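You operate a simulated robot arm through the tools that you are given. There is no shell and no other tool. Be economical: measure what you need, move in short steps, check, and stop when the job is done.

You run a simulated two-armed robot. Do the job below in one go: nothing can be reset, and whatever is moved stays where it is left.

TASK
Hold the white bowl on the work table steady with one hand, lift the round brush out of it with the other and set it down on the work table.

The check looks at the end state, three seconds after you hand in, the way a careful person would. Anything else that was tipped, shoved, dropped, spilled or broken makes it a failure.

THE ROBOT
Two 7-joint arms with two-finger grippers on one trunk, on a base that drives. Base frame: it is fixed to the floor where the robot stands at the start and does not move with it; the origin is under the middle of the robot, x ahead of it, y to its left, z up; the surface under the hand at the start is at about z = 75. Readings come in cm, rad, newtons and seconds.
The left shoulder is at the start at [9.9, 21.6, 109.1], the right one opposite. With the tool pointing down near the work surface each hand reaches from about 34 to 84 cm from the robot's upright axis, wherever it stands, measured 20 degrees to its own side. Places, roughly: round brush (5x5x8 cm) [50, 0, 80]; work table [60, -20, 80]. Payload 3.18 kg a hand.
The TCP of each hand is the grasp point between the finger pads, 3 cm short of the fingertips. In the tool frame z runs along the fingers and y along their closing line. The gripper opens to 14.4 cm. The gripper's body begins 10.3 cm behind the TCP.
Orientation is that of the tool frame in the base frame, as [roll, pitch, yaw] about the fixed x, y, z axes, in that order (R = Rz(yaw) Ry(pitch) Rx(roll)). With the fingers straight down and closing along the base's y, the tool's x points along the base's -x, its y along +y and its z along -z.

THE INTERFACE
- The arms move only by the tool move_arm. It takes "left_deltas", "right_deltas" or both (then of equal length, played together; a hand with none holds still); each is a list that holds one entry, the list of rows, each a list of 7 numbers: the gripper command, from -1 (fully open) to 1 (shut), values between in proportion, then the shift along the tool's x, y, z in units of 100 mm (1.0 is 100 mm), then the turn, a rotation vector about the tool's x, y, z in units of 60 degrees (1.0 is 60 degrees). In form: [[[claw, x, y, z, wx, wy, wz], ...]]. A call has 1 to 20 rows; each row is the pose to reach, as a shift and turn from the pose commanded when the call began, along the tool's axes at that moment. A call with a number of a shift or a turn outside -1 to 1 is refused whole. Rows are played at 5 a second. More than 5 cm and 0.15 rad between two rows, or a gripper value outside its range, and nothing of the call is played. Where a pose cannot be reached the arm comes as near as it can. A force on the tool above 40 N (or 10 N above the force at the start of the call, whichever is more), or a blocked arm, ends the call early, and 0.2 s more pass. Each finger halts on what it meets, pressing with about 43 N; the grip force reading is that of the motor and also rises with nothing between the fingers. The clock runs only during rows and for 0.2 s after the last one: add rows that repeat a pose to give the fingers time. It gives the time, the measured TCP pose, the force on the tool (base axes), the opening and the grip force at its end, in the units of the frame above (readings bear some noise), with the torque about the TCP (base axes, N m) and any sound that the robot's microphone picked up.
- Cameras (640 x 400 px; columns grow to the right, rows downward): "scene" is now at [19.19, -2.03, 128.28]; the picture's right is [-0.23, -0.97, 0.00], its down [-0.66, 0.16, -0.73] and it looks along [0.71, -0.17, -0.68] (base axes); focal length 214 px, centre (320, 200). "left" rides on the left gripper at [7.7, -1.6, -14.3] in its tool frame; the picture's right is [0.21, 0.98, 0.00], its down [-0.84, 0.18, -0.51] and it looks along [-0.50, 0.11, 0.86] (tool axes); focal length 218 px, centre (320, 200). "right" rides on the right gripper at [7.6, 1.6, -14.3] in its tool frame; the picture's right is [-0.21, 0.98, 0.00], its down [-0.84, -0.18, -0.51] and it looks along [-0.50, -0.11, 0.86] (tool axes); focal length 218 px, centre (320, 200). There is no depth. A picture from a camera that has moved, and an enlarged one, comes with that camera's place and axes in the base frame and with its lens. The place of the scene camera against the robot may be out by one fixed shift of up to 1.8 cm in any direction.
- snapshot(camera): a new picture of that camera. It takes no simulated time.
- slide_trunk(by): slides the trunk up (or, below 0, down) by that many cm; the arms and the scene camera ride with it, the base frame stays. It gives what a move gives, with no picture.
- roll_base(legs): drives the robot by 1 to 6 legs, each [ahead, left, turn to the left] in cm, cm and rad, along the robot's own axes; the way and the turn of a leg run together, so that a leg with both is an arc; at most 150 cm and 3.142 rad a leg. The arms and the cameras ride along, it lands a little off, and it stops where it bumps. It gives what a move gives.
- pan_tilt(pan, tilt): turns the head with the scene camera to pan (to the left, within 1.396 rad either way) and tilt (down, from -0.506 to 1.204), counted from straight ahead of the robot. It gives what a move gives.
- close_up(camera, box): a new picture of the part [left, top, right, bottom] of that camera's present view, enlarged. It takes no simulated time.
- sign_off(): hands the job in; it is judged then, once.

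Work in short steps. Places have to be worked out from the pictures, the camera data and where the tool is seen: move nearer, look again, correct. Check each grasp and each placing, and mend what went wrong. You have 120 turns and 88 pictures in all, those below and enlarged ones among them. Open the grippers and draw the arms clear of the work before you hand the job in, unless the task says otherwise; then end with one line.

The tools are called after "Emit:" as a command line: name --argument value ..., lists and objects as JSON in quotes. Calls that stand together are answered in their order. move_arm: Moves the arms, as the interface text tells. Its arguments: {"type":"object","properties":{"left_deltas":{"type":"array"},"right_deltas":{"type":"array"}},"required":[]} The other tools are called the same way: slide_trunk (by) slides the trunk up or down; roll_base (legs) drives the base; pan_tilt (pan, tilt) turns the head that bears the scene camera; snapshot (camera) takes a picture; close_up (camera, box) takes an enlarged picture of a part of a camera's view; sign_off () hands the job in.

At the start:

```text
time_s: 0.0
left_tcp_pos: [40.16, 11.82, 108.01]
left_tcp_rot: [-3.14, -0.002, -3.141]
left_ft_force: [0.5, -0.1, -0.1]
left_wrist_torque: [0.02, -0.03, 0.02]
left_opening: 14.38
left_grip_force: 0.0
right_tcp_pos: [35.51, -22.29, 104.49]
right_tcp_rot: [3.139, -0.001, 3.14]
right_ft_force: [0.5, -0.2, 0.7]
right_wrist_torque: [0.01, 0.0, 0.0]
right_opening: 14.38
right_grip_force: 0.1
trunk travel left (down, up): [-17.5, 19.4]
robot x, y, heading: [0.04, 0.06, -0.003]
head pan, tilt: [-0.234, 0.75]
```

scene: 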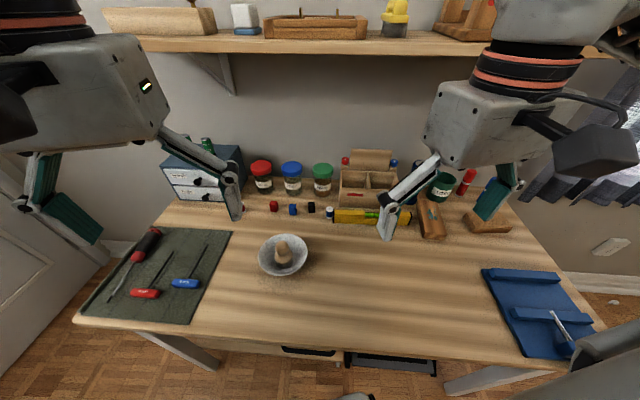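
right: 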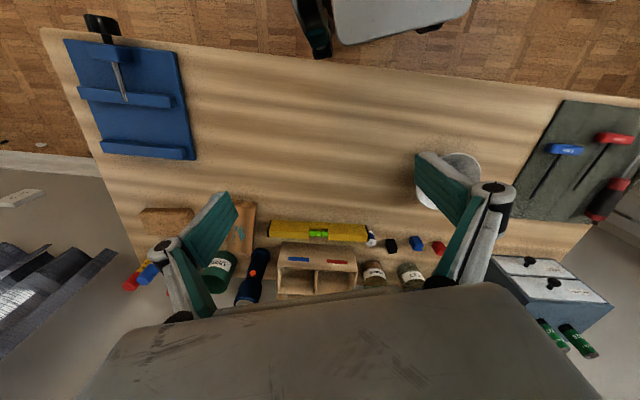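
left: 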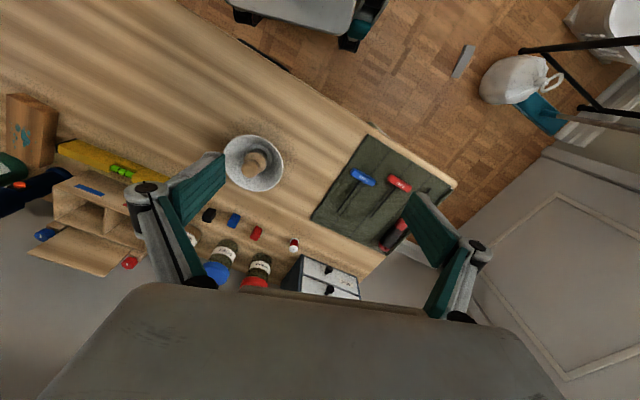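

The bowl appears at about (51, 0), with the brush standing in it. I'll enlarge the view to see how the two sit.

Emit:
close_up --camera "scene" --box '[235, 215, 331, 290]'

Emit:
close_up --camera "left" --box '[190, 110, 318, 210]'

```text
5.33 times, centred on (283, 252) of scene
camera zoom: at [19.19, -2.03, 128.28], right [-0.23, -0.97, 0.0], down [-0.66, 0.16, -0.73], along [0.71, -0.17, -0.68], focal length 1144 px, centre (517, -80)
```

zoom: 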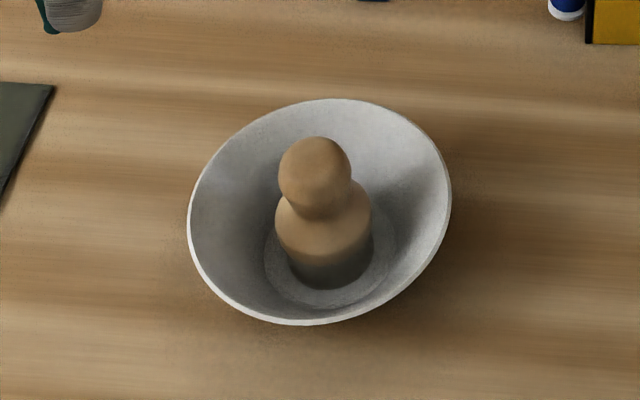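

```text
4.00 times, centred on (254, 160) of left
camera zoom: at [32.59, 10.07, 122.1], right [-0.21, 0.98, 0.0], down [0.84, 0.18, 0.51], along [0.5, 0.11, -0.86], focal length 873 px, centre (584, 360)
```

zoom: 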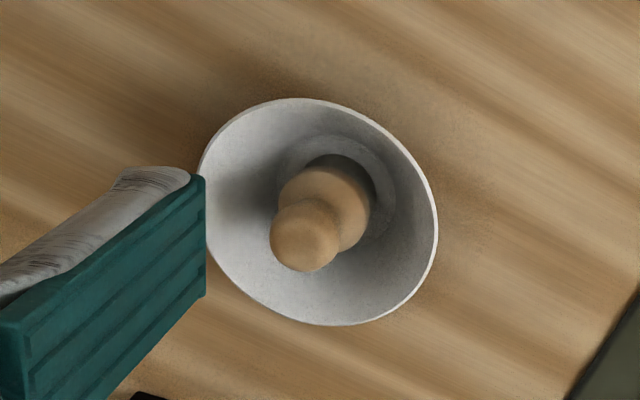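

The bowl rim is about 12.8 cm across at z≈80, centred near (51.4, 0.3). The brush is upright with its knob near z≈83. The left hand will pinch the left rim, tilted about 32° to follow the wall, so I start by hovering there with a narrowed opening.

Emit:
move_arm --left_deltas '[[[0.0, -0.18, 0, 0.2, 0.107, 0, 0], [0.3, -0.36, 0, 0.4, 0.213, 0, 0], [0.583, -0.54, 0, 0.6, 0.32, 0, 0], [0.583, -0.72, 0, 0.8, 0.427, 0, 0], [0.583, -0.9, 0, 1.0, 0.533, 0, 0], [0.583, -0.9, 0, 1.0, 0.533, 0, 0]]]'

Emit:
snapshot --camera "left"

Emit:
snapshot --camera "scene"

```text
time_s: 1.4
left_tcp_pos: [49.23, 11.66, 98.22]
left_tcp_rot: [-2.58, 0.001, -3.14]
left_ft_force: [0.0, 0.0, 0.7]
left_wrist_torque: [0.0, 0.01, 0.0]
left_opening: 3.01
left_grip_force: 0.0
right_tcp_pos: [35.4, -22.46, 104.6]
right_tcp_rot: [3.137, -0.001, 3.139]
right_ft_force: [-0.8, -0.7, 0.0]
right_wrist_torque: [0.04, -0.02, -0.01]
right_opening: 14.38
right_grip_force: 0.1
trunk travel left (down, up): [-17.5, 19.4]
robot x, y, heading: [-0.05, -0.01, 0.001]
head pan, tilt: [-0.234, 0.75]
```

```text
82 pictures are left
camera left: at [41.5, 17.82, 110.89], right [-0.21, 0.83, -0.52], down [0.84, 0.42, 0.33], along [0.5, -0.37, -0.79], focal length 218 px, centre (320, 200)
```

left: 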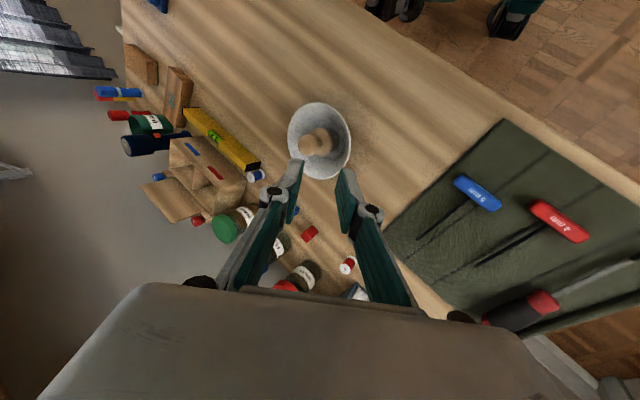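

```text
81 pictures are left
camera scene: at [19.14, -2.07, 128.3], right [-0.23, -0.97, 0.0], down [-0.66, 0.16, -0.73], along [0.71, -0.17, -0.68], focal length 214 px, centre (320, 200)
```

scene: 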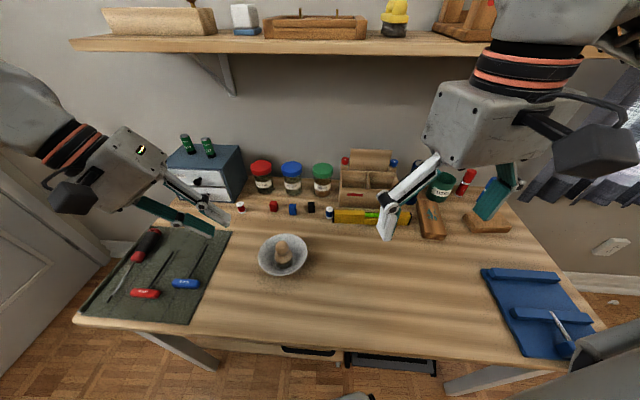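

A second view confirms the bowl centre at about (51.3, 0.5). I'll bring the left hand closer along the approach line and look again.

Emit:
move_arm --left_deltas '[[[0.583, -0.05, 0.14, 0.25, 0, 0, 0], [0.583, -0.1, 0.28, 0.5, 0, 0, 0], [0.583, -0.15, 0.42, 0.75, 0, 0, 0], [0.583, -0.21, 0.56, 1.0, 0, 0, 0], [0.583, -0.21, 0.56, 1.0, 0, 0, 0]]]'

Emit:
snapshot --camera "left"

Emit:
close_up --camera "scene" --box '[203, 190, 331, 290]'

```text
time_s: 2.6
left_tcp_pos: [51.34, 11.08, 86.77]
left_tcp_rot: [-2.582, -0.001, -3.141]
left_ft_force: [0.6, -0.3, 0.6]
left_wrist_torque: [0.01, 0.0, 0.03]
left_opening: 3.01
left_grip_force: 0.2
right_tcp_pos: [35.53, -22.24, 104.51]
right_tcp_rot: [3.139, -0.003, 3.139]
right_ft_force: [0.5, -0.5, 0.2]
right_wrist_torque: [0.0, -0.02, 0.02]
right_opening: 14.42
right_grip_force: 0.0
trunk travel left (down, up): [-17.5, 19.4]
robot x, y, heading: [0.0, 0.09, 0.005]
head pan, tilt: [-0.234, 0.75]
```

```text
80 pictures are left
camera left: at [43.71, 17.3, 99.45], right [-0.21, 0.83, -0.52], down [0.84, 0.42, 0.33], along [0.5, -0.37, -0.79], focal length 218 px, centre (320, 200)
```

left: 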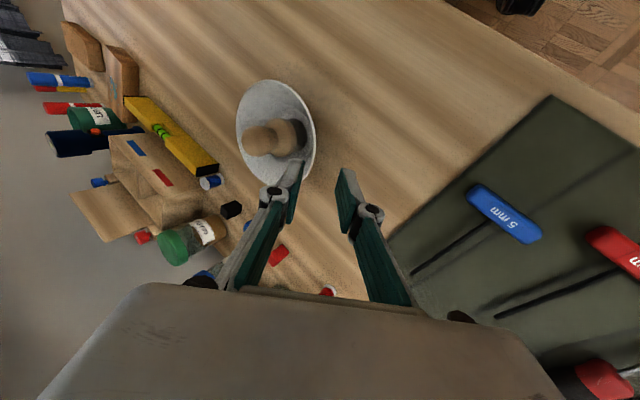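

```text
4.00 times, centred on (267, 240) of scene
camera zoom: at [19.16, -2.03, 128.29], right [-0.23, -0.97, 0.0], down [-0.66, 0.16, -0.73], along [0.71, -0.17, -0.68], focal length 858 px, centre (532, 40)
```

zoom: 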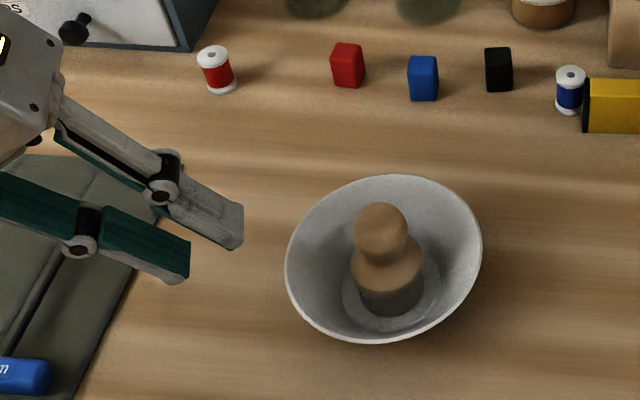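

The approach line meets the rim at about y=6.9, which is where I want it. I'll advance 4.5 cm and check how the fingers straddle the wall.

Emit:
move_arm --left_deltas '[[[0.583, 0.01, 0, 0.15, 0, 0, 0], [0.583, 0.02, 0, 0.3, 0, 0, 0], [0.583, 0.03, 0, 0.45, 0, 0, 0], [0.583, 0.03, 0, 0.45, 0, 0, 0]]]'

Emit:
close_up --camera "left" --box '[192, 60, 384, 210]'

Emit:
close_up --camera "scene" --box '[219, 205, 315, 280]'

Emit:
snapshot --camera "right"

```text
time_s: 3.6
left_tcp_pos: [51.07, 8.85, 82.84]
left_tcp_rot: [-2.581, -0.001, -3.139]
left_ft_force: [0.1, 0.0, -0.3]
left_wrist_torque: [-0.03, -0.02, -0.04]
left_opening: 3.02
left_grip_force: 0.1
right_tcp_pos: [35.5, -22.25, 104.46]
right_tcp_rot: [3.138, -0.002, 3.14]
right_ft_force: [-0.3, -0.2, -0.6]
right_wrist_torque: [0.01, 0.02, 0.01]
right_opening: 14.37
right_grip_force: 0.1
trunk travel left (down, up): [-17.5, 19.4]
robot x, y, heading: [0.03, -0.32, -0.005]
head pan, tilt: [-0.234, 0.75]
```

```text
2.67 times, centred on (288, 135) of left
camera zoom: at [43.36, 15.0, 95.53], right [-0.21, 0.83, -0.52], down [0.84, 0.42, 0.33], along [0.5, -0.37, -0.79], focal length 582 px, centre (405, 373)
```

zoom: 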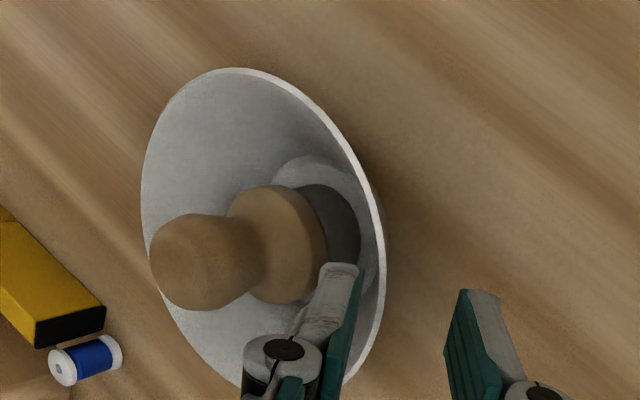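

```text
5.33 times, centred on (267, 242) of scene
camera zoom: at [19.18, -2.03, 128.29], right [-0.23, -0.97, 0.0], down [-0.66, 0.16, -0.73], along [0.71, -0.17, -0.68], focal length 1144 px, centre (603, -27)
```

zoom: 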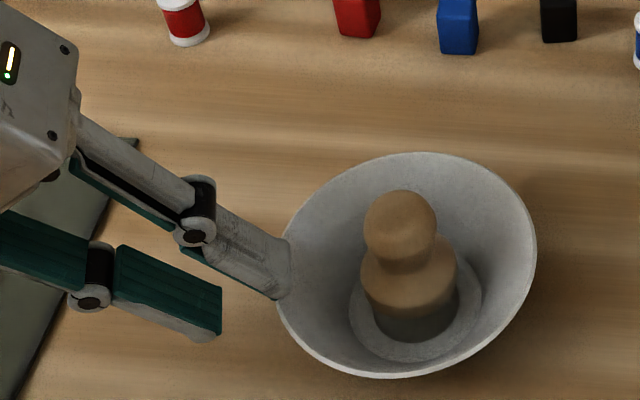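

```text
76 pictures are left
camera right: at [27.79, -20.64, 118.73], right [0.21, 0.98, 0.0], down [0.84, -0.18, 0.51], along [0.49, -0.1, -0.86], focal length 218 px, centre (320, 200)
```

right: 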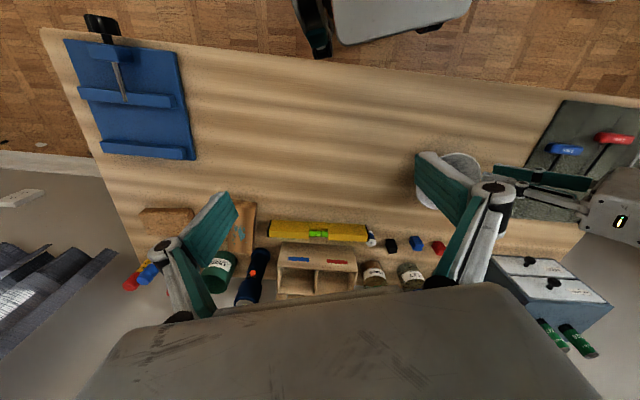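

The rim's left edge reads as y≈6.5, so I shift 0.4 cm inward and advance 2.2 cm. That puts the wall between the fingers, 1.9 cm deep.

Emit:
move_arm --left_deltas '[[[0.583, 0, -0.04, 0.0, 0, 0, 0], [0.583, 0, -0.04, 0.11, 0, 0, 0], [0.583, 0, -0.04, 0.22, 0, 0, 0], [0.583, 0, -0.04, 0.22, 0, 0, 0]]]'

Emit:
close_up --camera "left" --box '[192, 60, 384, 210]'

Emit:
close_up --camera "scene" --box '[219, 205, 315, 280]'

```text
time_s: 4.6
left_tcp_pos: [51.16, 7.17, 81.13]
left_tcp_rot: [-2.583, -0.002, -3.14]
left_ft_force: [-0.4, 0.1, 0.0]
left_wrist_torque: [-0.02, -0.02, 0.01]
left_opening: 3.0
left_grip_force: 0.0
right_tcp_pos: [35.38, -22.33, 104.41]
right_tcp_rot: [3.14, -0.002, -3.142]
right_ft_force: [0.3, 0.4, -0.3]
right_wrist_torque: [-0.02, 0.0, 0.03]
right_opening: 14.39
right_grip_force: 0.1
trunk travel left (down, up): [-17.5, 19.4]
robot x, y, heading: [0.28, -0.35, -0.002]
head pan, tilt: [-0.234, 0.75]
```

```text
2.67 times, centred on (288, 135) of left
camera zoom: at [43.44, 13.4, 93.81], right [-0.21, 0.83, -0.52], down [0.84, 0.42, 0.33], along [0.5, -0.37, -0.79], focal length 582 px, centre (405, 373)
```

zoom: 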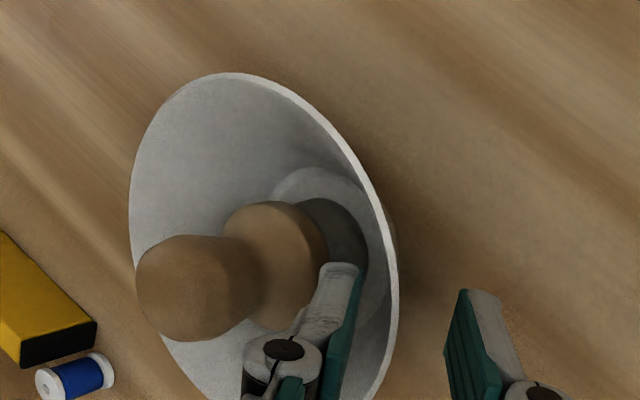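

```text
5.33 times, centred on (267, 242) of scene
camera zoom: at [19.18, -2.02, 128.28], right [-0.23, -0.97, 0.0], down [-0.66, 0.16, -0.73], along [0.71, -0.17, -0.68], focal length 1144 px, centre (603, -27)
```

zoom: 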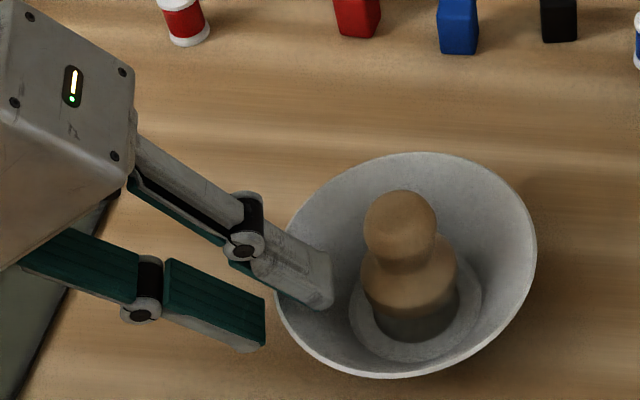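

The rim sits between the pads with room on both sides, so I'll close gently in stages.

Emit:
move_arm --left_deltas '[[[0.68, 0, 0, 0, 0, 0, 0], [0.76, 0, 0, 0, 0, 0, 0], [0.84, 0, 0, 0, 0, 0, 0], [0.92, 0, 0, 0, 0, 0, 0], [1.0, 0, 0, 0, 0, 0, 0], [1.0, 0, 0, 0, 0, 0, 0]]]'

Emit:
close_up --camera "left" --box '[192, 60, 384, 210]'

Emit:
close_up --camera "scene" --box '[219, 205, 315, 280]'

```text
time_s: 6.0
left_tcp_pos: [51.07, 7.27, 81.26]
left_tcp_rot: [-2.581, 0.0, -3.14]
left_ft_force: [0.1, -2.9, 4.9]
left_wrist_torque: [-0.28, -0.1, -0.01]
left_opening: 0.6
left_grip_force: 36.9
right_tcp_pos: [35.46, -22.44, 104.44]
right_tcp_rot: [3.138, -0.002, 3.14]
right_ft_force: [0.4, 0.5, -1.1]
right_wrist_torque: [0.01, 0.0, 0.03]
right_opening: 14.42
right_grip_force: 0.1
trunk travel left (down, up): [-17.5, 19.4]
robot x, y, heading: [0.24, 0.03, -0.001]
head pan, tilt: [-0.234, 0.75]
```

```text
2.67 times, centred on (288, 135) of left
camera zoom: at [43.43, 13.38, 93.88], right [-0.21, 0.83, -0.52], down [0.84, 0.42, 0.33], along [0.5, -0.37, -0.79], focal length 582 px, centre (405, 373)
```

zoom: 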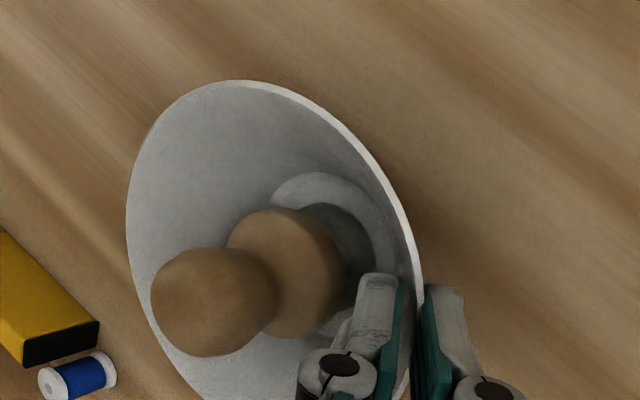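

```text
5.33 times, centred on (267, 242) of scene
camera zoom: at [19.16, -2.06, 128.29], right [-0.23, -0.97, 0.0], down [-0.66, 0.16, -0.73], along [0.71, -0.17, -0.68], focal length 1144 px, centre (603, -27)
```

zoom: 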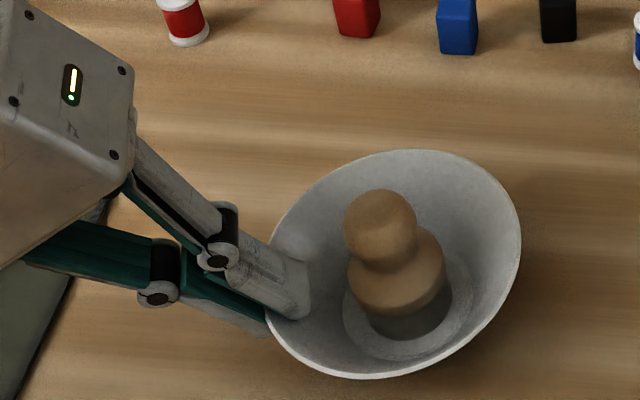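

The grip holds (0.6 cm wall, 37 N), but aligning to the pads tilted the bowl about 5° toward the left and the brush leans with it. I'll rotate the left hand back about the bowl's foot to level it.

Emit:
move_arm --left_deltas '[[[1.0, 0, -0.025, 0, -0.033, 0, 0], [1.0, 0, -0.05, 0.0, -0.067, 0, 0], [1.0, 0, -0.05, 0.0, -0.067, 0, 0]]]'

Emit:
close_up --camera "scene" --box '[219, 205, 315, 280]'

```text
time_s: 6.8
left_tcp_pos: [51.2, 6.86, 81.51]
left_tcp_rot: [-2.655, 0.0, -3.139]
left_ft_force: [2.1, -2.6, 4.9]
left_wrist_torque: [-0.17, -0.2, 0.02]
left_opening: 0.61
left_grip_force: 36.7
right_tcp_pos: [35.53, -22.36, 104.41]
right_tcp_rot: [3.139, -0.003, 3.14]
right_ft_force: [-0.1, -0.6, -0.1]
right_wrist_torque: [0.01, 0.01, -0.01]
right_opening: 14.4
right_grip_force: 0.0
trunk travel left (down, up): [-17.5, 19.4]
robot x, y, heading: [-0.16, 0.08, 0.006]
head pan, tilt: [-0.234, 0.75]
```

```text
5.33 times, centred on (267, 242) of scene
camera zoom: at [19.17, -2.04, 128.29], right [-0.23, -0.97, 0.0], down [-0.66, 0.16, -0.73], along [0.71, -0.17, -0.68], focal length 1144 px, centre (603, -27)
```

zoom: 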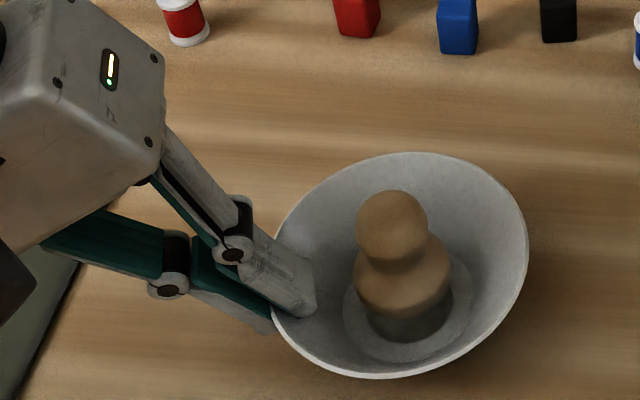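

The bowl is almost level; one more small correction of about 2°.

Emit:
move_arm --left_deltas '[[[1.0, 0, -0.028, 0, -0.037, 0, 0], [1.0, 0, -0.028, 0.0, -0.037, 0, 0]]]'

Emit:
close_up --camera "scene" --box '[219, 205, 315, 280]'

Emit:
close_up --camera "left" --box '[192, 60, 384, 210]'

```text
time_s: 7.4
left_tcp_pos: [50.94, 6.63, 81.52]
left_tcp_rot: [-2.69, 0.0, -3.139]
left_ft_force: [0.0, 4.3, 7.1]
left_wrist_torque: [-0.39, -0.19, 0.0]
left_opening: 0.61
left_grip_force: 37.1
right_tcp_pos: [35.44, -22.32, 104.46]
right_tcp_rot: [3.139, -0.003, 3.14]
right_ft_force: [0.3, -1.2, 0.1]
right_wrist_torque: [0.0, -0.02, -0.01]
right_opening: 14.41
right_grip_force: 0.0
trunk travel left (down, up): [-17.5, 19.4]
robot x, y, heading: [-0.36, 0.2, -0.004]
head pan, tilt: [-0.234, 0.75]
```

```text
5.33 times, centred on (267, 242) of scene
camera zoom: at [19.14, -1.98, 128.29], right [-0.23, -0.97, 0.0], down [-0.66, 0.16, -0.73], along [0.71, -0.17, -0.68], focal length 1144 px, centre (603, -27)
```

zoom: 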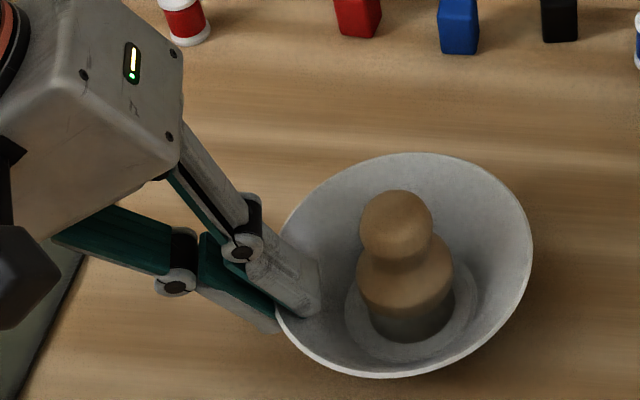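

```text
2.67 times, centred on (288, 135) of left
camera zoom: at [43.34, 11.31, 94.88], right [-0.21, 0.88, -0.43], down [0.84, 0.38, 0.38], along [0.5, -0.28, -0.82], focal length 582 px, centre (405, 373)
```

zoom: 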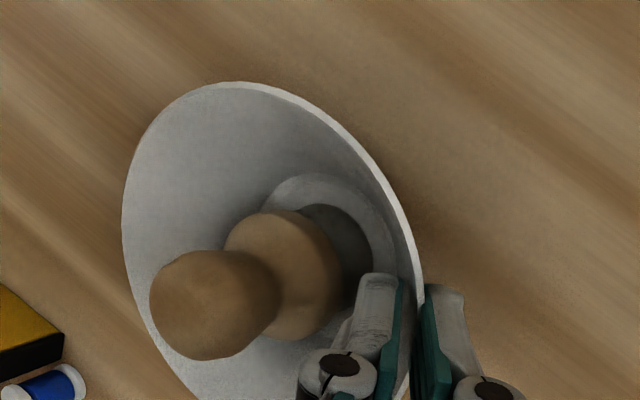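

The bowl is level and held. Now the right hand turns so its fingers close along x, with its camera on the right, away from the left hand. I'll do 60° of the turn while moving nearer.

Emit:
move_arm --right_deltas '[[[-0.6, -0.0875, 0.1125, 0.04, 0, 0, -0.125], [-0.3, -0.175, 0.225, 0.08, 0, 0, -0.25], [0, -0.2625, 0.3375, 0.12, 0, 0, -0.375], [0, -0.35, 0.45, 0.16, 0, 0, -0.5], [0, -0.4375, 0.5625, 0.2, 0, 0, -0.625], [0, -0.525, 0.675, 0.24, 0, 0, -0.75], [0, -0.6125, 0.7875, 0.28, 0, 0, -0.875], [0, -0.7, 0.9, 0.3, 0, 0, -1.0], [0, -0.7, 0.9, 0.3, 0, 0, -1.0]]]'

Emit:
snapshot --camera "right"

Emit:
snapshot --camera "scene"

```text
time_s: 9.4
left_tcp_pos: [51.04, 6.45, 81.52]
left_tcp_rot: [-2.691, 0.001, -3.14]
left_ft_force: [-1.2, 2.0, 4.2]
left_wrist_torque: [-0.33, -0.09, 0.01]
left_opening: 0.62
left_grip_force: 36.1
right_tcp_pos: [40.35, -16.11, 102.37]
right_tcp_rot: [3.138, -0.002, -2.423]
right_ft_force: [-0.1, 0.0, 0.8]
right_wrist_torque: [-0.03, -0.01, 0.04]
right_opening: 7.18
right_grip_force: 0.0
right hand out of reach, approached as far as the arm can: row 6, 7, 8, 9
trunk travel left (down, up): [-17.5, 19.4]
robot x, y, heading: [0.25, -0.2, -0.001]
head pan, tilt: [-0.234, 0.75]
```

```text
68 pictures are left
camera right: at [33.34, -19.9, 116.53], right [-0.49, 0.87, 0.0], down [0.75, 0.42, 0.51], along [0.44, 0.25, -0.86], focal length 218 px, centre (320, 200)
```

right: 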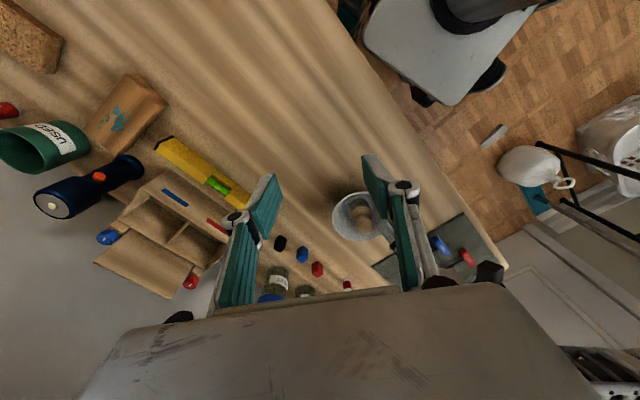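

```text
67 pictures are left
camera scene: at [19.16, -2.02, 128.29], right [-0.23, -0.97, 0.0], down [-0.66, 0.16, -0.73], along [0.71, -0.17, -0.68], focal length 214 px, centre (320, 200)
```

scene: 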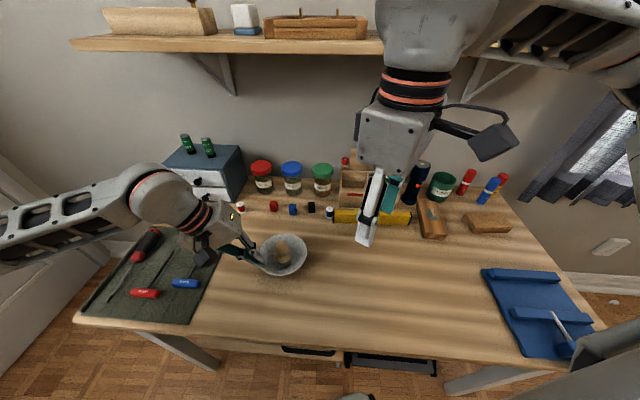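

The wrist stopped at about 41° of yaw here, but nearer the bowl the arm's own bearing should allow more. I'll move the right hand out towards the bowl, staying high, and then turn further.

Emit:
move_arm --right_deltas '[[[0, -0.25, 0.02, 0, 0, 0, 0], [0, -0.5, 0.05, 0, 0, 0, 0], [0, -0.75, 0.07, 0, 0, 0, 0], [0, -1.0, 0.09, 0.02, 0, 0, 0], [0, -1.0, 0.09, 0.02, 0, 0, 0]]]'

Emit:
move_arm --right_deltas '[[[0, -0.1, 0, 0, 0, 0, -0.11], [0, -0.2, 0, 0, 0, 0, -0.22], [0, -0.3, 0, 0, 0, 0, -0.33], [0, -0.3, 0, 0, 0, 0, -0.44], [0, -0.3, 0, 0, 0, 0, -0.55], [0, -0.3, 0, 0, 0, 0, -0.66], [0, -0.3, 0, 0, 0, 0, -0.66]]]'

Emit:
snapshot --camera "right"

Emit:
snapshot --camera "scene"

```text
time_s: 10.6
left_tcp_pos: [50.97, 6.57, 81.61]
left_tcp_rot: [-2.688, 0.001, -3.14]
left_ft_force: [-0.5, 0.1, 3.7]
left_wrist_torque: [-0.34, -0.12, -0.07]
left_opening: 0.6
left_grip_force: 36.7
right_tcp_pos: [45.44, -10.64, 102.31]
right_tcp_rot: [3.137, 0.005, -2.431]
right_ft_force: [0.2, -0.2, 0.4]
right_wrist_torque: [0.02, -0.01, 0.0]
right_opening: 7.2
right_grip_force: 0.0
right hand out of reach, approached as far as the arm can: row 4, 5
trunk travel left (down, up): [-17.5, 19.4]
robot x, y, heading: [-0.26, -0.12, -0.002]
head pan, tilt: [-0.234, 0.75]
```

```text
time_s: 12.2
left_tcp_pos: [51.11, 6.53, 81.54]
left_tcp_rot: [-2.693, -0.002, -3.14]
left_ft_force: [-1.9, 3.8, 10.2]
left_wrist_torque: [-0.2, -0.22, 0.0]
left_opening: 0.58
left_grip_force: 35.7
right_tcp_pos: [49.13, -10.43, 96.61]
right_tcp_rot: [-3.021, 0.263, -2.118]
right_ft_force: [1.0, -0.3, -0.2]
right_wrist_torque: [0.1, 0.06, 0.01]
right_opening: 7.2
right_grip_force: 0.1
right hand out of reach, approached as far as the arm can: row 1, 2, 3, 4, 5, 6, 7
trunk travel left (down, up): [-17.5, 19.4]
robot x, y, heading: [-0.07, -0.17, 0.0]
head pan, tilt: [-0.234, 0.75]
```

```text
66 pictures are left
camera right: at [40.45, -17.99, 108.05], right [-0.71, 0.7, -0.06], down [0.45, 0.52, 0.73], along [0.54, 0.49, -0.68], focal length 218 px, centre (320, 200)
```

right: 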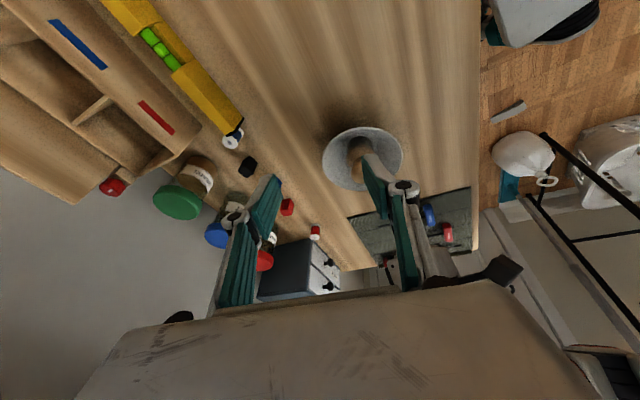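

```text
65 pictures are left
camera scene: at [19.3, -2.16, 128.25], right [-0.23, -0.97, 0.0], down [-0.66, 0.16, -0.73], along [0.71, -0.17, -0.68], focal length 214 px, centre (320, 200)
```

scene: 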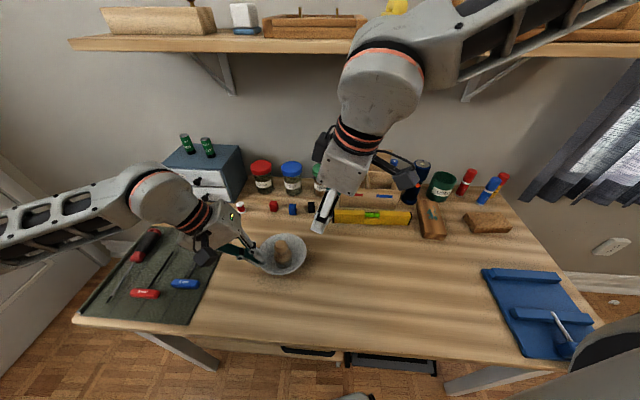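

The arm can't reach a 90° yaw here. Instead I'll have the right hand approach the knob from the front at a 30° tilt with about 20° of yaw, which keeps its body clear of the left gripper and its camera. I'll go to a standoff in that orientation.

Emit:
move_arm --right_deltas '[[[0.1, -0.046, 0.108, 0.062, 0.023, -0.034, 0.1015], [0.2, -0.093, 0.216, 0.124, 0.046, -0.067, 0.203], [0.306, -0.139, 0.324, 0.187, 0.069, -0.101, 0.305], [0.306, -0.185, 0.432, 0.249, 0.092, -0.135, 0.406], [0.306, -0.232, 0.54, 0.311, 0.115, -0.168, 0.508], [0.306, -0.278, 0.648, 0.373, 0.138, -0.202, 0.609], [0.306, -0.278, 0.648, 0.373, 0.138, -0.202, 0.609]]]'

Emit:
snapshot --camera "right"

Emit:
snapshot --camera "scene"

Emit:
snapshot --camera "left"

```text
time_s: 13.8
left_tcp_pos: [50.96, 6.46, 81.54]
left_tcp_rot: [-2.69, -0.001, -3.14]
left_ft_force: [1.3, -1.4, 4.8]
left_wrist_torque: [-0.31, -0.23, -0.01]
left_opening: 0.61
left_grip_force: 35.1
right_tcp_pos: [45.69, -3.8, 92.93]
right_tcp_rot: [3.141, 0.524, -2.793]
right_ft_force: [-0.2, -1.0, 0.3]
right_wrist_torque: [0.02, 0.04, 0.02]
right_opening: 4.98
right_grip_force: 0.1
trunk travel left (down, up): [-17.5, 19.4]
robot x, y, heading: [-0.16, -0.06, -0.001]
head pan, tilt: [-0.234, 0.75]
```

```text
64 pictures are left
camera right: at [32.23, -6.99, 101.46], right [-0.16, 0.98, 0.1], down [0.51, -0.01, 0.86], along [0.85, 0.19, -0.5], focal length 218 px, centre (320, 200)
```

right: 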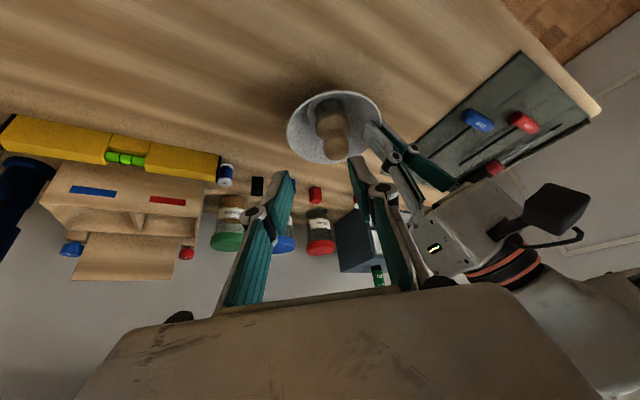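

```text
63 pictures are left
camera scene: at [19.17, -2.04, 128.29], right [-0.23, -0.97, 0.0], down [-0.66, 0.16, -0.73], along [0.71, -0.17, -0.68], focal length 214 px, centre (320, 200)
```

scene: 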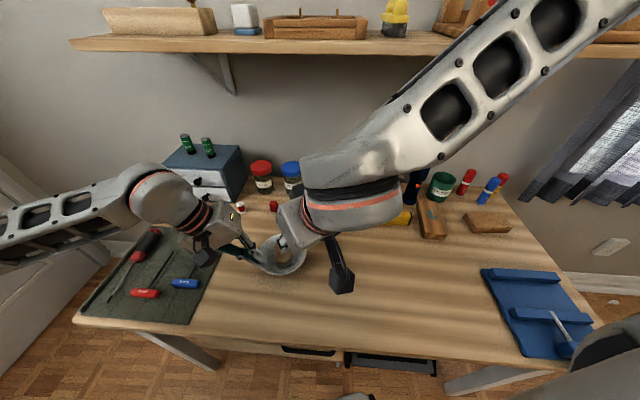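

```text
62 pictures are left
camera left: at [43.37, 11.25, 94.86], right [-0.21, 0.88, -0.43], down [0.84, 0.38, 0.38], along [0.5, -0.28, -0.82], focal length 218 px, centre (320, 200)
```

left: 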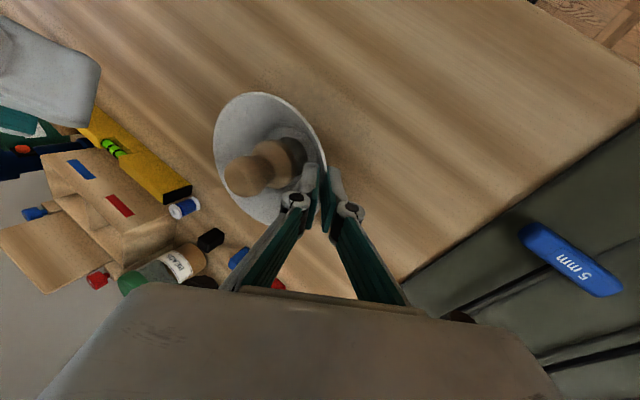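

The pose was reached. I'll zoom the right wrist view to triangulate the knob.

Emit:
close_up --camera "right" --box '[256, 75, 416, 200]'

Emit:
close_up --camera "left" --box '[192, 80, 352, 205]'

```text
3.20 times, centred on (336, 138) of right
camera zoom: at [32.23, -6.99, 101.46], right [-0.16, 0.98, 0.1], down [0.51, -0.01, 0.86], along [0.85, 0.19, -0.5], focal length 698 px, centre (269, 400)
```

zoom: 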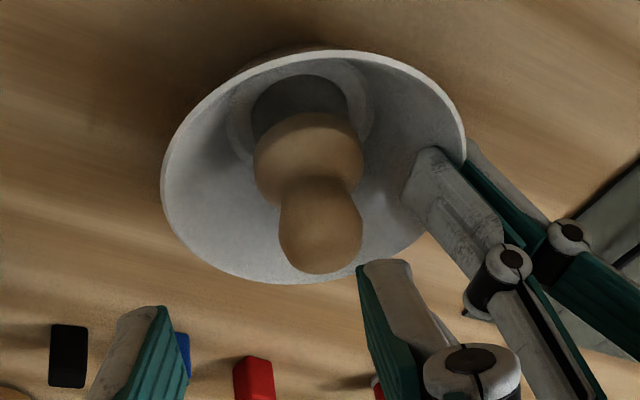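

```text
3.20 times, centred on (272, 142) of left
camera zoom: at [43.37, 11.25, 94.86], right [-0.21, 0.88, -0.43], down [0.84, 0.38, 0.38], along [0.5, -0.28, -0.82], focal length 698 px, centre (474, 384)
```

zoom: 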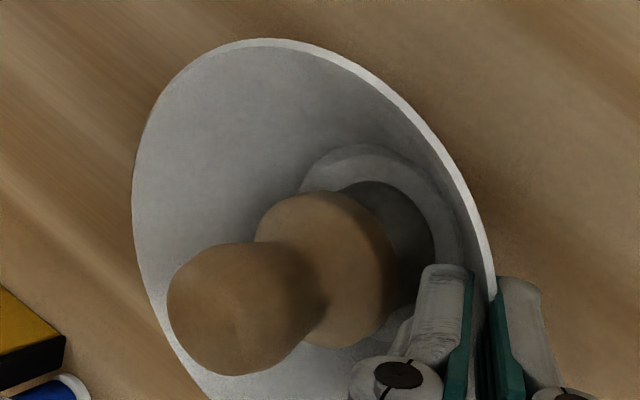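

Triangulating from both wrist views puts the knob centre at about (51.9, 0.2, 82.0). I'll advance the right hand to 4 cm short of the grasp and check alignment.

Emit:
move_arm --right_deltas '[[[0.306, -0.04, 0.083, 0.2, 0, 0, 0], [0.306, -0.077, 0.166, 0.4, 0, 0, 0], [0.306, -0.077, 0.166, 0.6, 0, 0, 0], [0.306, -0.077, 0.166, 0.796, 0, 0, 0], [0.306, -0.077, 0.166, 0.796, 0, 0, 0]]]'

Emit:
close_up --camera "right" --box '[224, 60, 416, 210]'

Emit:
close_up --camera "left" --box '[128, 55, 384, 255]'

```text
time_s: 15.0
left_tcp_pos: [50.94, 6.47, 81.63]
left_tcp_rot: [-2.692, 0.001, -3.14]
left_ft_force: [-0.7, -1.9, 4.5]
left_wrist_torque: [-0.28, -0.2, -0.04]
left_opening: 0.59
left_grip_force: 35.6
right_tcp_pos: [49.57, -0.82, 86.41]
right_tcp_rot: [-3.139, 0.524, -2.792]
right_ft_force: [0.0, 0.1, -0.4]
right_wrist_torque: [0.0, 0.01, 0.0]
right_opening: 4.99
right_grip_force: 0.0
trunk travel left (down, up): [-17.5, 19.4]
robot x, y, heading: [0.0, 0.18, 0.003]
head pan, tilt: [-0.234, 0.75]
```

```text
2.67 times, centred on (320, 135) of right
camera zoom: at [35.96, -3.91, 94.89], right [-0.16, 0.98, 0.1], down [0.51, -0.01, 0.86], along [0.85, 0.19, -0.5], focal length 582 px, centre (320, 373)
```

zoom: 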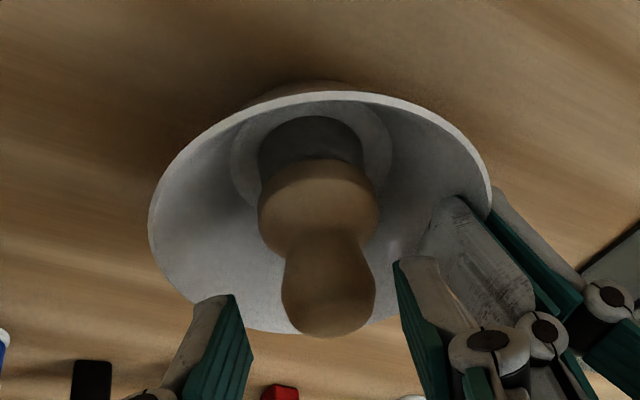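

```text
2.00 times, centred on (256, 155) of left
camera zoom: at [43.36, 11.25, 94.87], right [-0.21, 0.88, -0.43], down [0.84, 0.38, 0.38], along [0.5, -0.28, -0.82], focal length 436 px, centre (448, 290)
```

zoom: 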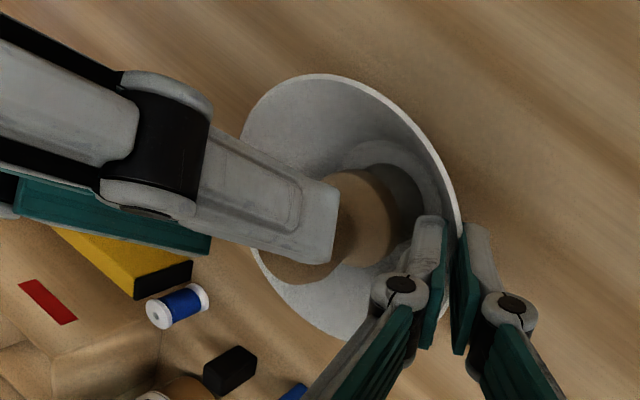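

The knob is centred between the right fingers to within 0.2 cm. I'll advance 3.3 cm so the fingertips straddle the knob above the shoulder.

Emit:
move_arm --right_deltas '[[[0.306, 0, 0.016, 0.11, 0, 0, 0], [0.306, 0, 0.016, 0.22, 0, 0, 0], [0.306, 0, 0.016, 0.33, 0, 0, 0], [0.306, 0, 0.016, 0.33, 0, 0, 0]]]'

Emit:
close_up --camera "right" --box '[224, 60, 416, 210]'

Emit:
close_up --camera "left" --box '[128, 55, 384, 255]'

```text
time_s: 16.0
left_tcp_pos: [50.95, 6.59, 81.67]
left_tcp_rot: [-2.692, 0.0, -3.139]
left_ft_force: [-0.5, -0.2, 4.6]
left_wrist_torque: [-0.35, -0.22, -0.09]
left_opening: 0.6
left_grip_force: 35.2
right_tcp_pos: [51.04, 0.05, 83.6]
right_tcp_rot: [-3.139, 0.523, -2.793]
right_ft_force: [-0.4, -0.8, 0.2]
right_wrist_torque: [0.0, -0.02, -0.01]
right_opening: 5.01
right_grip_force: 0.0
trunk travel left (down, up): [-17.5, 19.4]
robot x, y, heading: [0.21, -0.13, 0.004]
head pan, tilt: [-0.234, 0.75]
```

```text
2.67 times, centred on (320, 135) of right
camera zoom: at [37.49, -3.09, 92.04], right [-0.16, 0.98, 0.1], down [0.51, 0.0, 0.86], along [0.85, 0.19, -0.5], focal length 582 px, centre (320, 373)
```

zoom: 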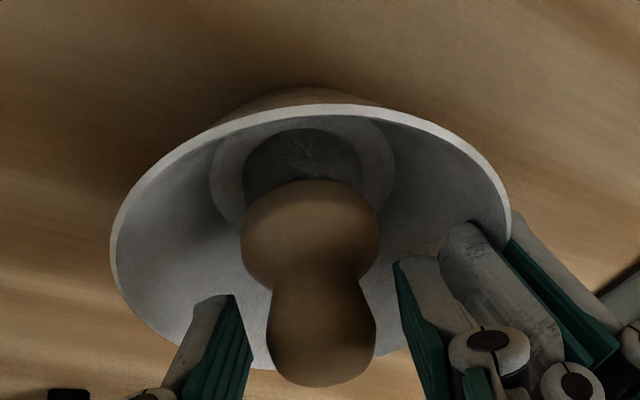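

```text
2.00 times, centred on (256, 155) of left
camera zoom: at [43.36, 11.25, 94.87], right [-0.21, 0.88, -0.43], down [0.84, 0.38, 0.38], along [0.5, -0.28, -0.82], focal length 436 px, centre (448, 290)
```

zoom: 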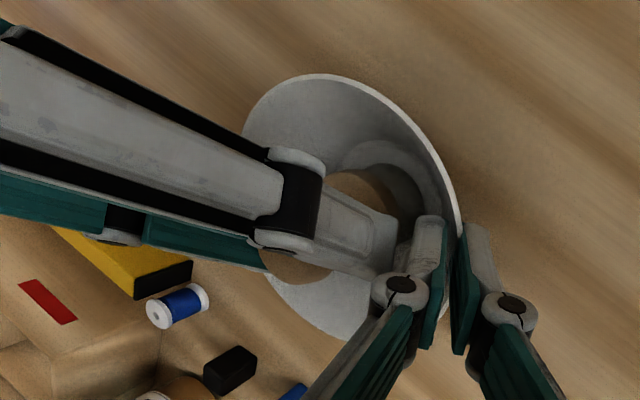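

The knob sits midway between the right pads and the hands don't touch. I'll close the right gripper in stages.

Emit:
move_arm --right_deltas '[[[0.42, 0, 0, 0, 0, 0, 0], [0.5, 0, 0, 0, 0, 0, 0], [0.58, 0, 0, 0, 0, 0, 0], [0.7, 0, 0, 0, 0, 0, 0], [1.0, 0, 0, 0, 0, 0, 0], [1.0, 0, 0, 0, 0, 0, 0]]]'

Emit:
close_up --camera "right" --box '[224, 60, 416, 210]'

```text
time_s: 17.4
left_tcp_pos: [51.04, 6.53, 81.62]
left_tcp_rot: [-2.691, -0.001, -3.141]
left_ft_force: [-0.5, -1.6, 4.2]
left_wrist_torque: [-0.31, -0.19, -0.05]
left_opening: 0.65
left_grip_force: 35.5
right_tcp_pos: [51.13, -0.08, 83.66]
right_tcp_rot: [-3.137, 0.523, -2.793]
right_ft_force: [0.3, -0.3, -0.3]
right_wrist_torque: [0.0, -0.01, 0.02]
right_opening: 2.86
right_grip_force: 43.0
trunk travel left (down, up): [-17.5, 19.4]
robot x, y, heading: [-0.03, -0.07, 0.002]
head pan, tilt: [-0.234, 0.75]
```

```text
2.67 times, centred on (320, 135) of right
camera zoom: at [37.49, -3.09, 92.06], right [-0.16, 0.98, 0.1], down [0.51, -0.01, 0.86], along [0.85, 0.19, -0.5], focal length 582 px, centre (320, 373)
```

zoom: 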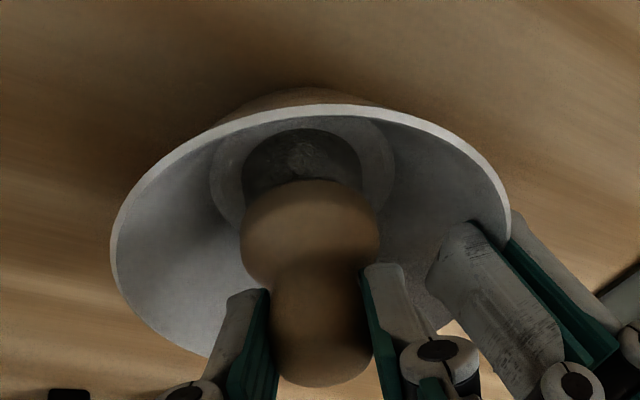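

The right hand holds the knob firmly (2.9 cm, 43 N). I'll lift it 4 cm straight up in small steps while the left hand keeps the bowl.

Emit:
move_arm --right_deltas '[[[1, -0.025, 0, -0.0433, 0, 0, 0], [1, -0.05, 0, -0.0866, 0, 0, 0], [1, -0.1, 0, -0.173, 0, 0, 0], [1, -0.15, 0, -0.26, 0, 0, 0], [1, -0.2, 0, -0.346, 0, 0, 0], [1, -0.2, 0, -0.346, 0, 0, 0]]]'

Emit:
snapshot --camera "right"

Emit:
snapshot --camera "left"

```text
time_s: 18.8
left_tcp_pos: [51.17, 6.54, 81.58]
left_tcp_rot: [-2.692, 0.0, -3.14]
left_ft_force: [-0.5, -1.5, 5.5]
left_wrist_torque: [-0.32, -0.21, -0.04]
left_opening: 0.62
left_grip_force: 35.7
right_tcp_pos: [51.02, -0.12, 87.51]
right_tcp_rot: [-3.14, 0.524, -2.791]
right_ft_force: [0.2, 0.4, -0.1]
right_wrist_torque: [0.01, 0.01, -0.01]
right_opening: 2.85
right_grip_force: 43.2
trunk travel left (down, up): [-17.5, 19.4]
robot x, y, heading: [-0.41, -0.1, -0.005]
head pan, tilt: [-0.234, 0.75]
```

```text
54 pictures are left
camera right: at [37.5, -3.2, 96.07], right [-0.16, 0.98, 0.1], down [0.51, -0.01, 0.86], along [0.85, 0.19, -0.5], focal length 218 px, centre (320, 200)
```

right: 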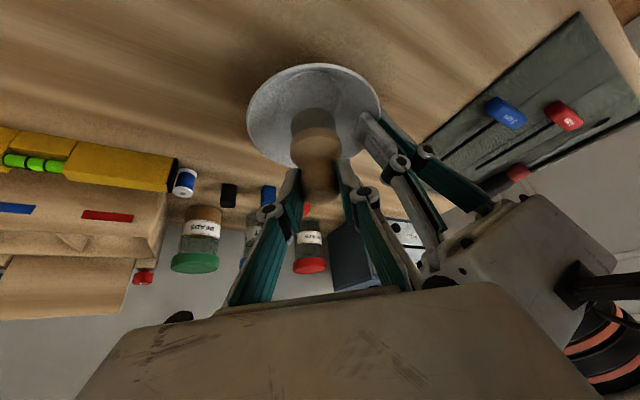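

```text
53 pictures are left
camera left: at [43.37, 11.25, 94.87], right [-0.21, 0.88, -0.43], down [0.84, 0.38, 0.38], along [0.5, -0.28, -0.82], focal length 218 px, centre (320, 200)
```

left: 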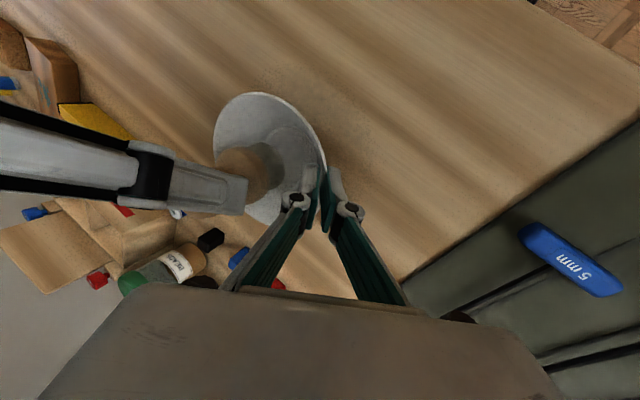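

The brush came up cleanly and the bowl stayed put. I'll go higher, then move right over open table.

Emit:
move_arm --right_deltas '[[[1, -0.1, 0, -0.173, 0, 0, 0], [1, -0.175, 0, -0.303, 0, 0, 0], [1, -0.22, -0.094, -0.45, 0, 0, 0], [1, -0.161, -0.282, -0.484, 0, 0, 0], [1, -0.097, -0.564, -0.578, 0, 0, 0], [1, -0.009, -0.846, -0.629, 0, 0, 0], [1, -0.009, -0.846, -0.629, 0, 0, 0]]]'

Emit:
snapshot --camera "scene"

Emit:
snapshot --camera "right"

Emit:
snapshot --camera "left"

```text
time_s: 20.4
left_tcp_pos: [51.04, 6.59, 81.59]
left_tcp_rot: [-2.691, 0.001, -3.139]
left_ft_force: [0.0, 0.5, 5.2]
left_wrist_torque: [-0.24, -0.24, 0.0]
left_opening: 0.6
left_grip_force: 35.4
right_tcp_pos: [51.23, -9.21, 93.12]
right_tcp_rot: [-3.138, 0.522, -2.793]
right_ft_force: [-0.1, -0.6, -1.3]
right_wrist_torque: [-0.04, 0.0, 0.0]
right_opening: 2.86
right_grip_force: 43.6
trunk travel left (down, up): [-17.5, 19.4]
robot x, y, heading: [-0.22, 0.08, -0.001]
head pan, tilt: [-0.234, 0.75]
```

```text
52 pictures are left
camera scene: at [19.17, -2.03, 128.28], right [-0.23, -0.97, 0.0], down [-0.66, 0.16, -0.73], along [0.71, -0.17, -0.68], focal length 214 px, centre (320, 200)
```

scene: 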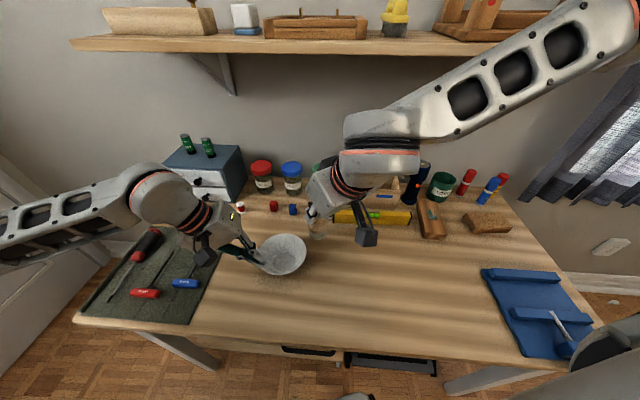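

```text
51 pictures are left
camera right: at [37.55, -12.31, 101.54], right [-0.16, 0.98, 0.1], down [0.51, 0.0, 0.86], along [0.85, 0.19, -0.5], focal length 218 px, centre (320, 200)
```

right: 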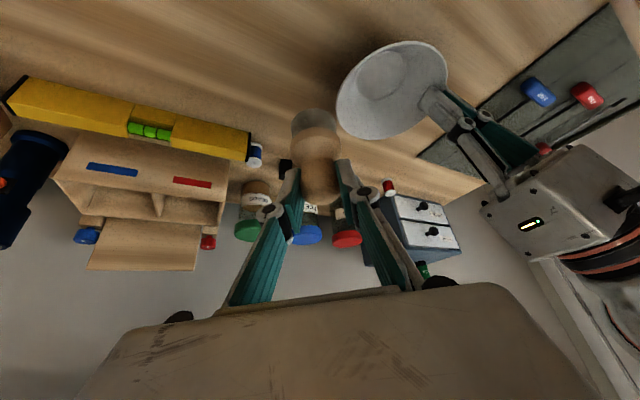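

```text
50 pictures are left
camera left: at [43.37, 11.26, 94.87], right [-0.21, 0.88, -0.43], down [0.84, 0.38, 0.38], along [0.5, -0.28, -0.82], focal length 218 px, centre (320, 200)
```

left: 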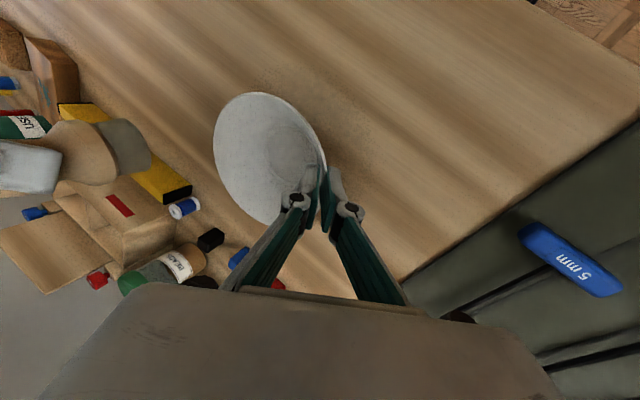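

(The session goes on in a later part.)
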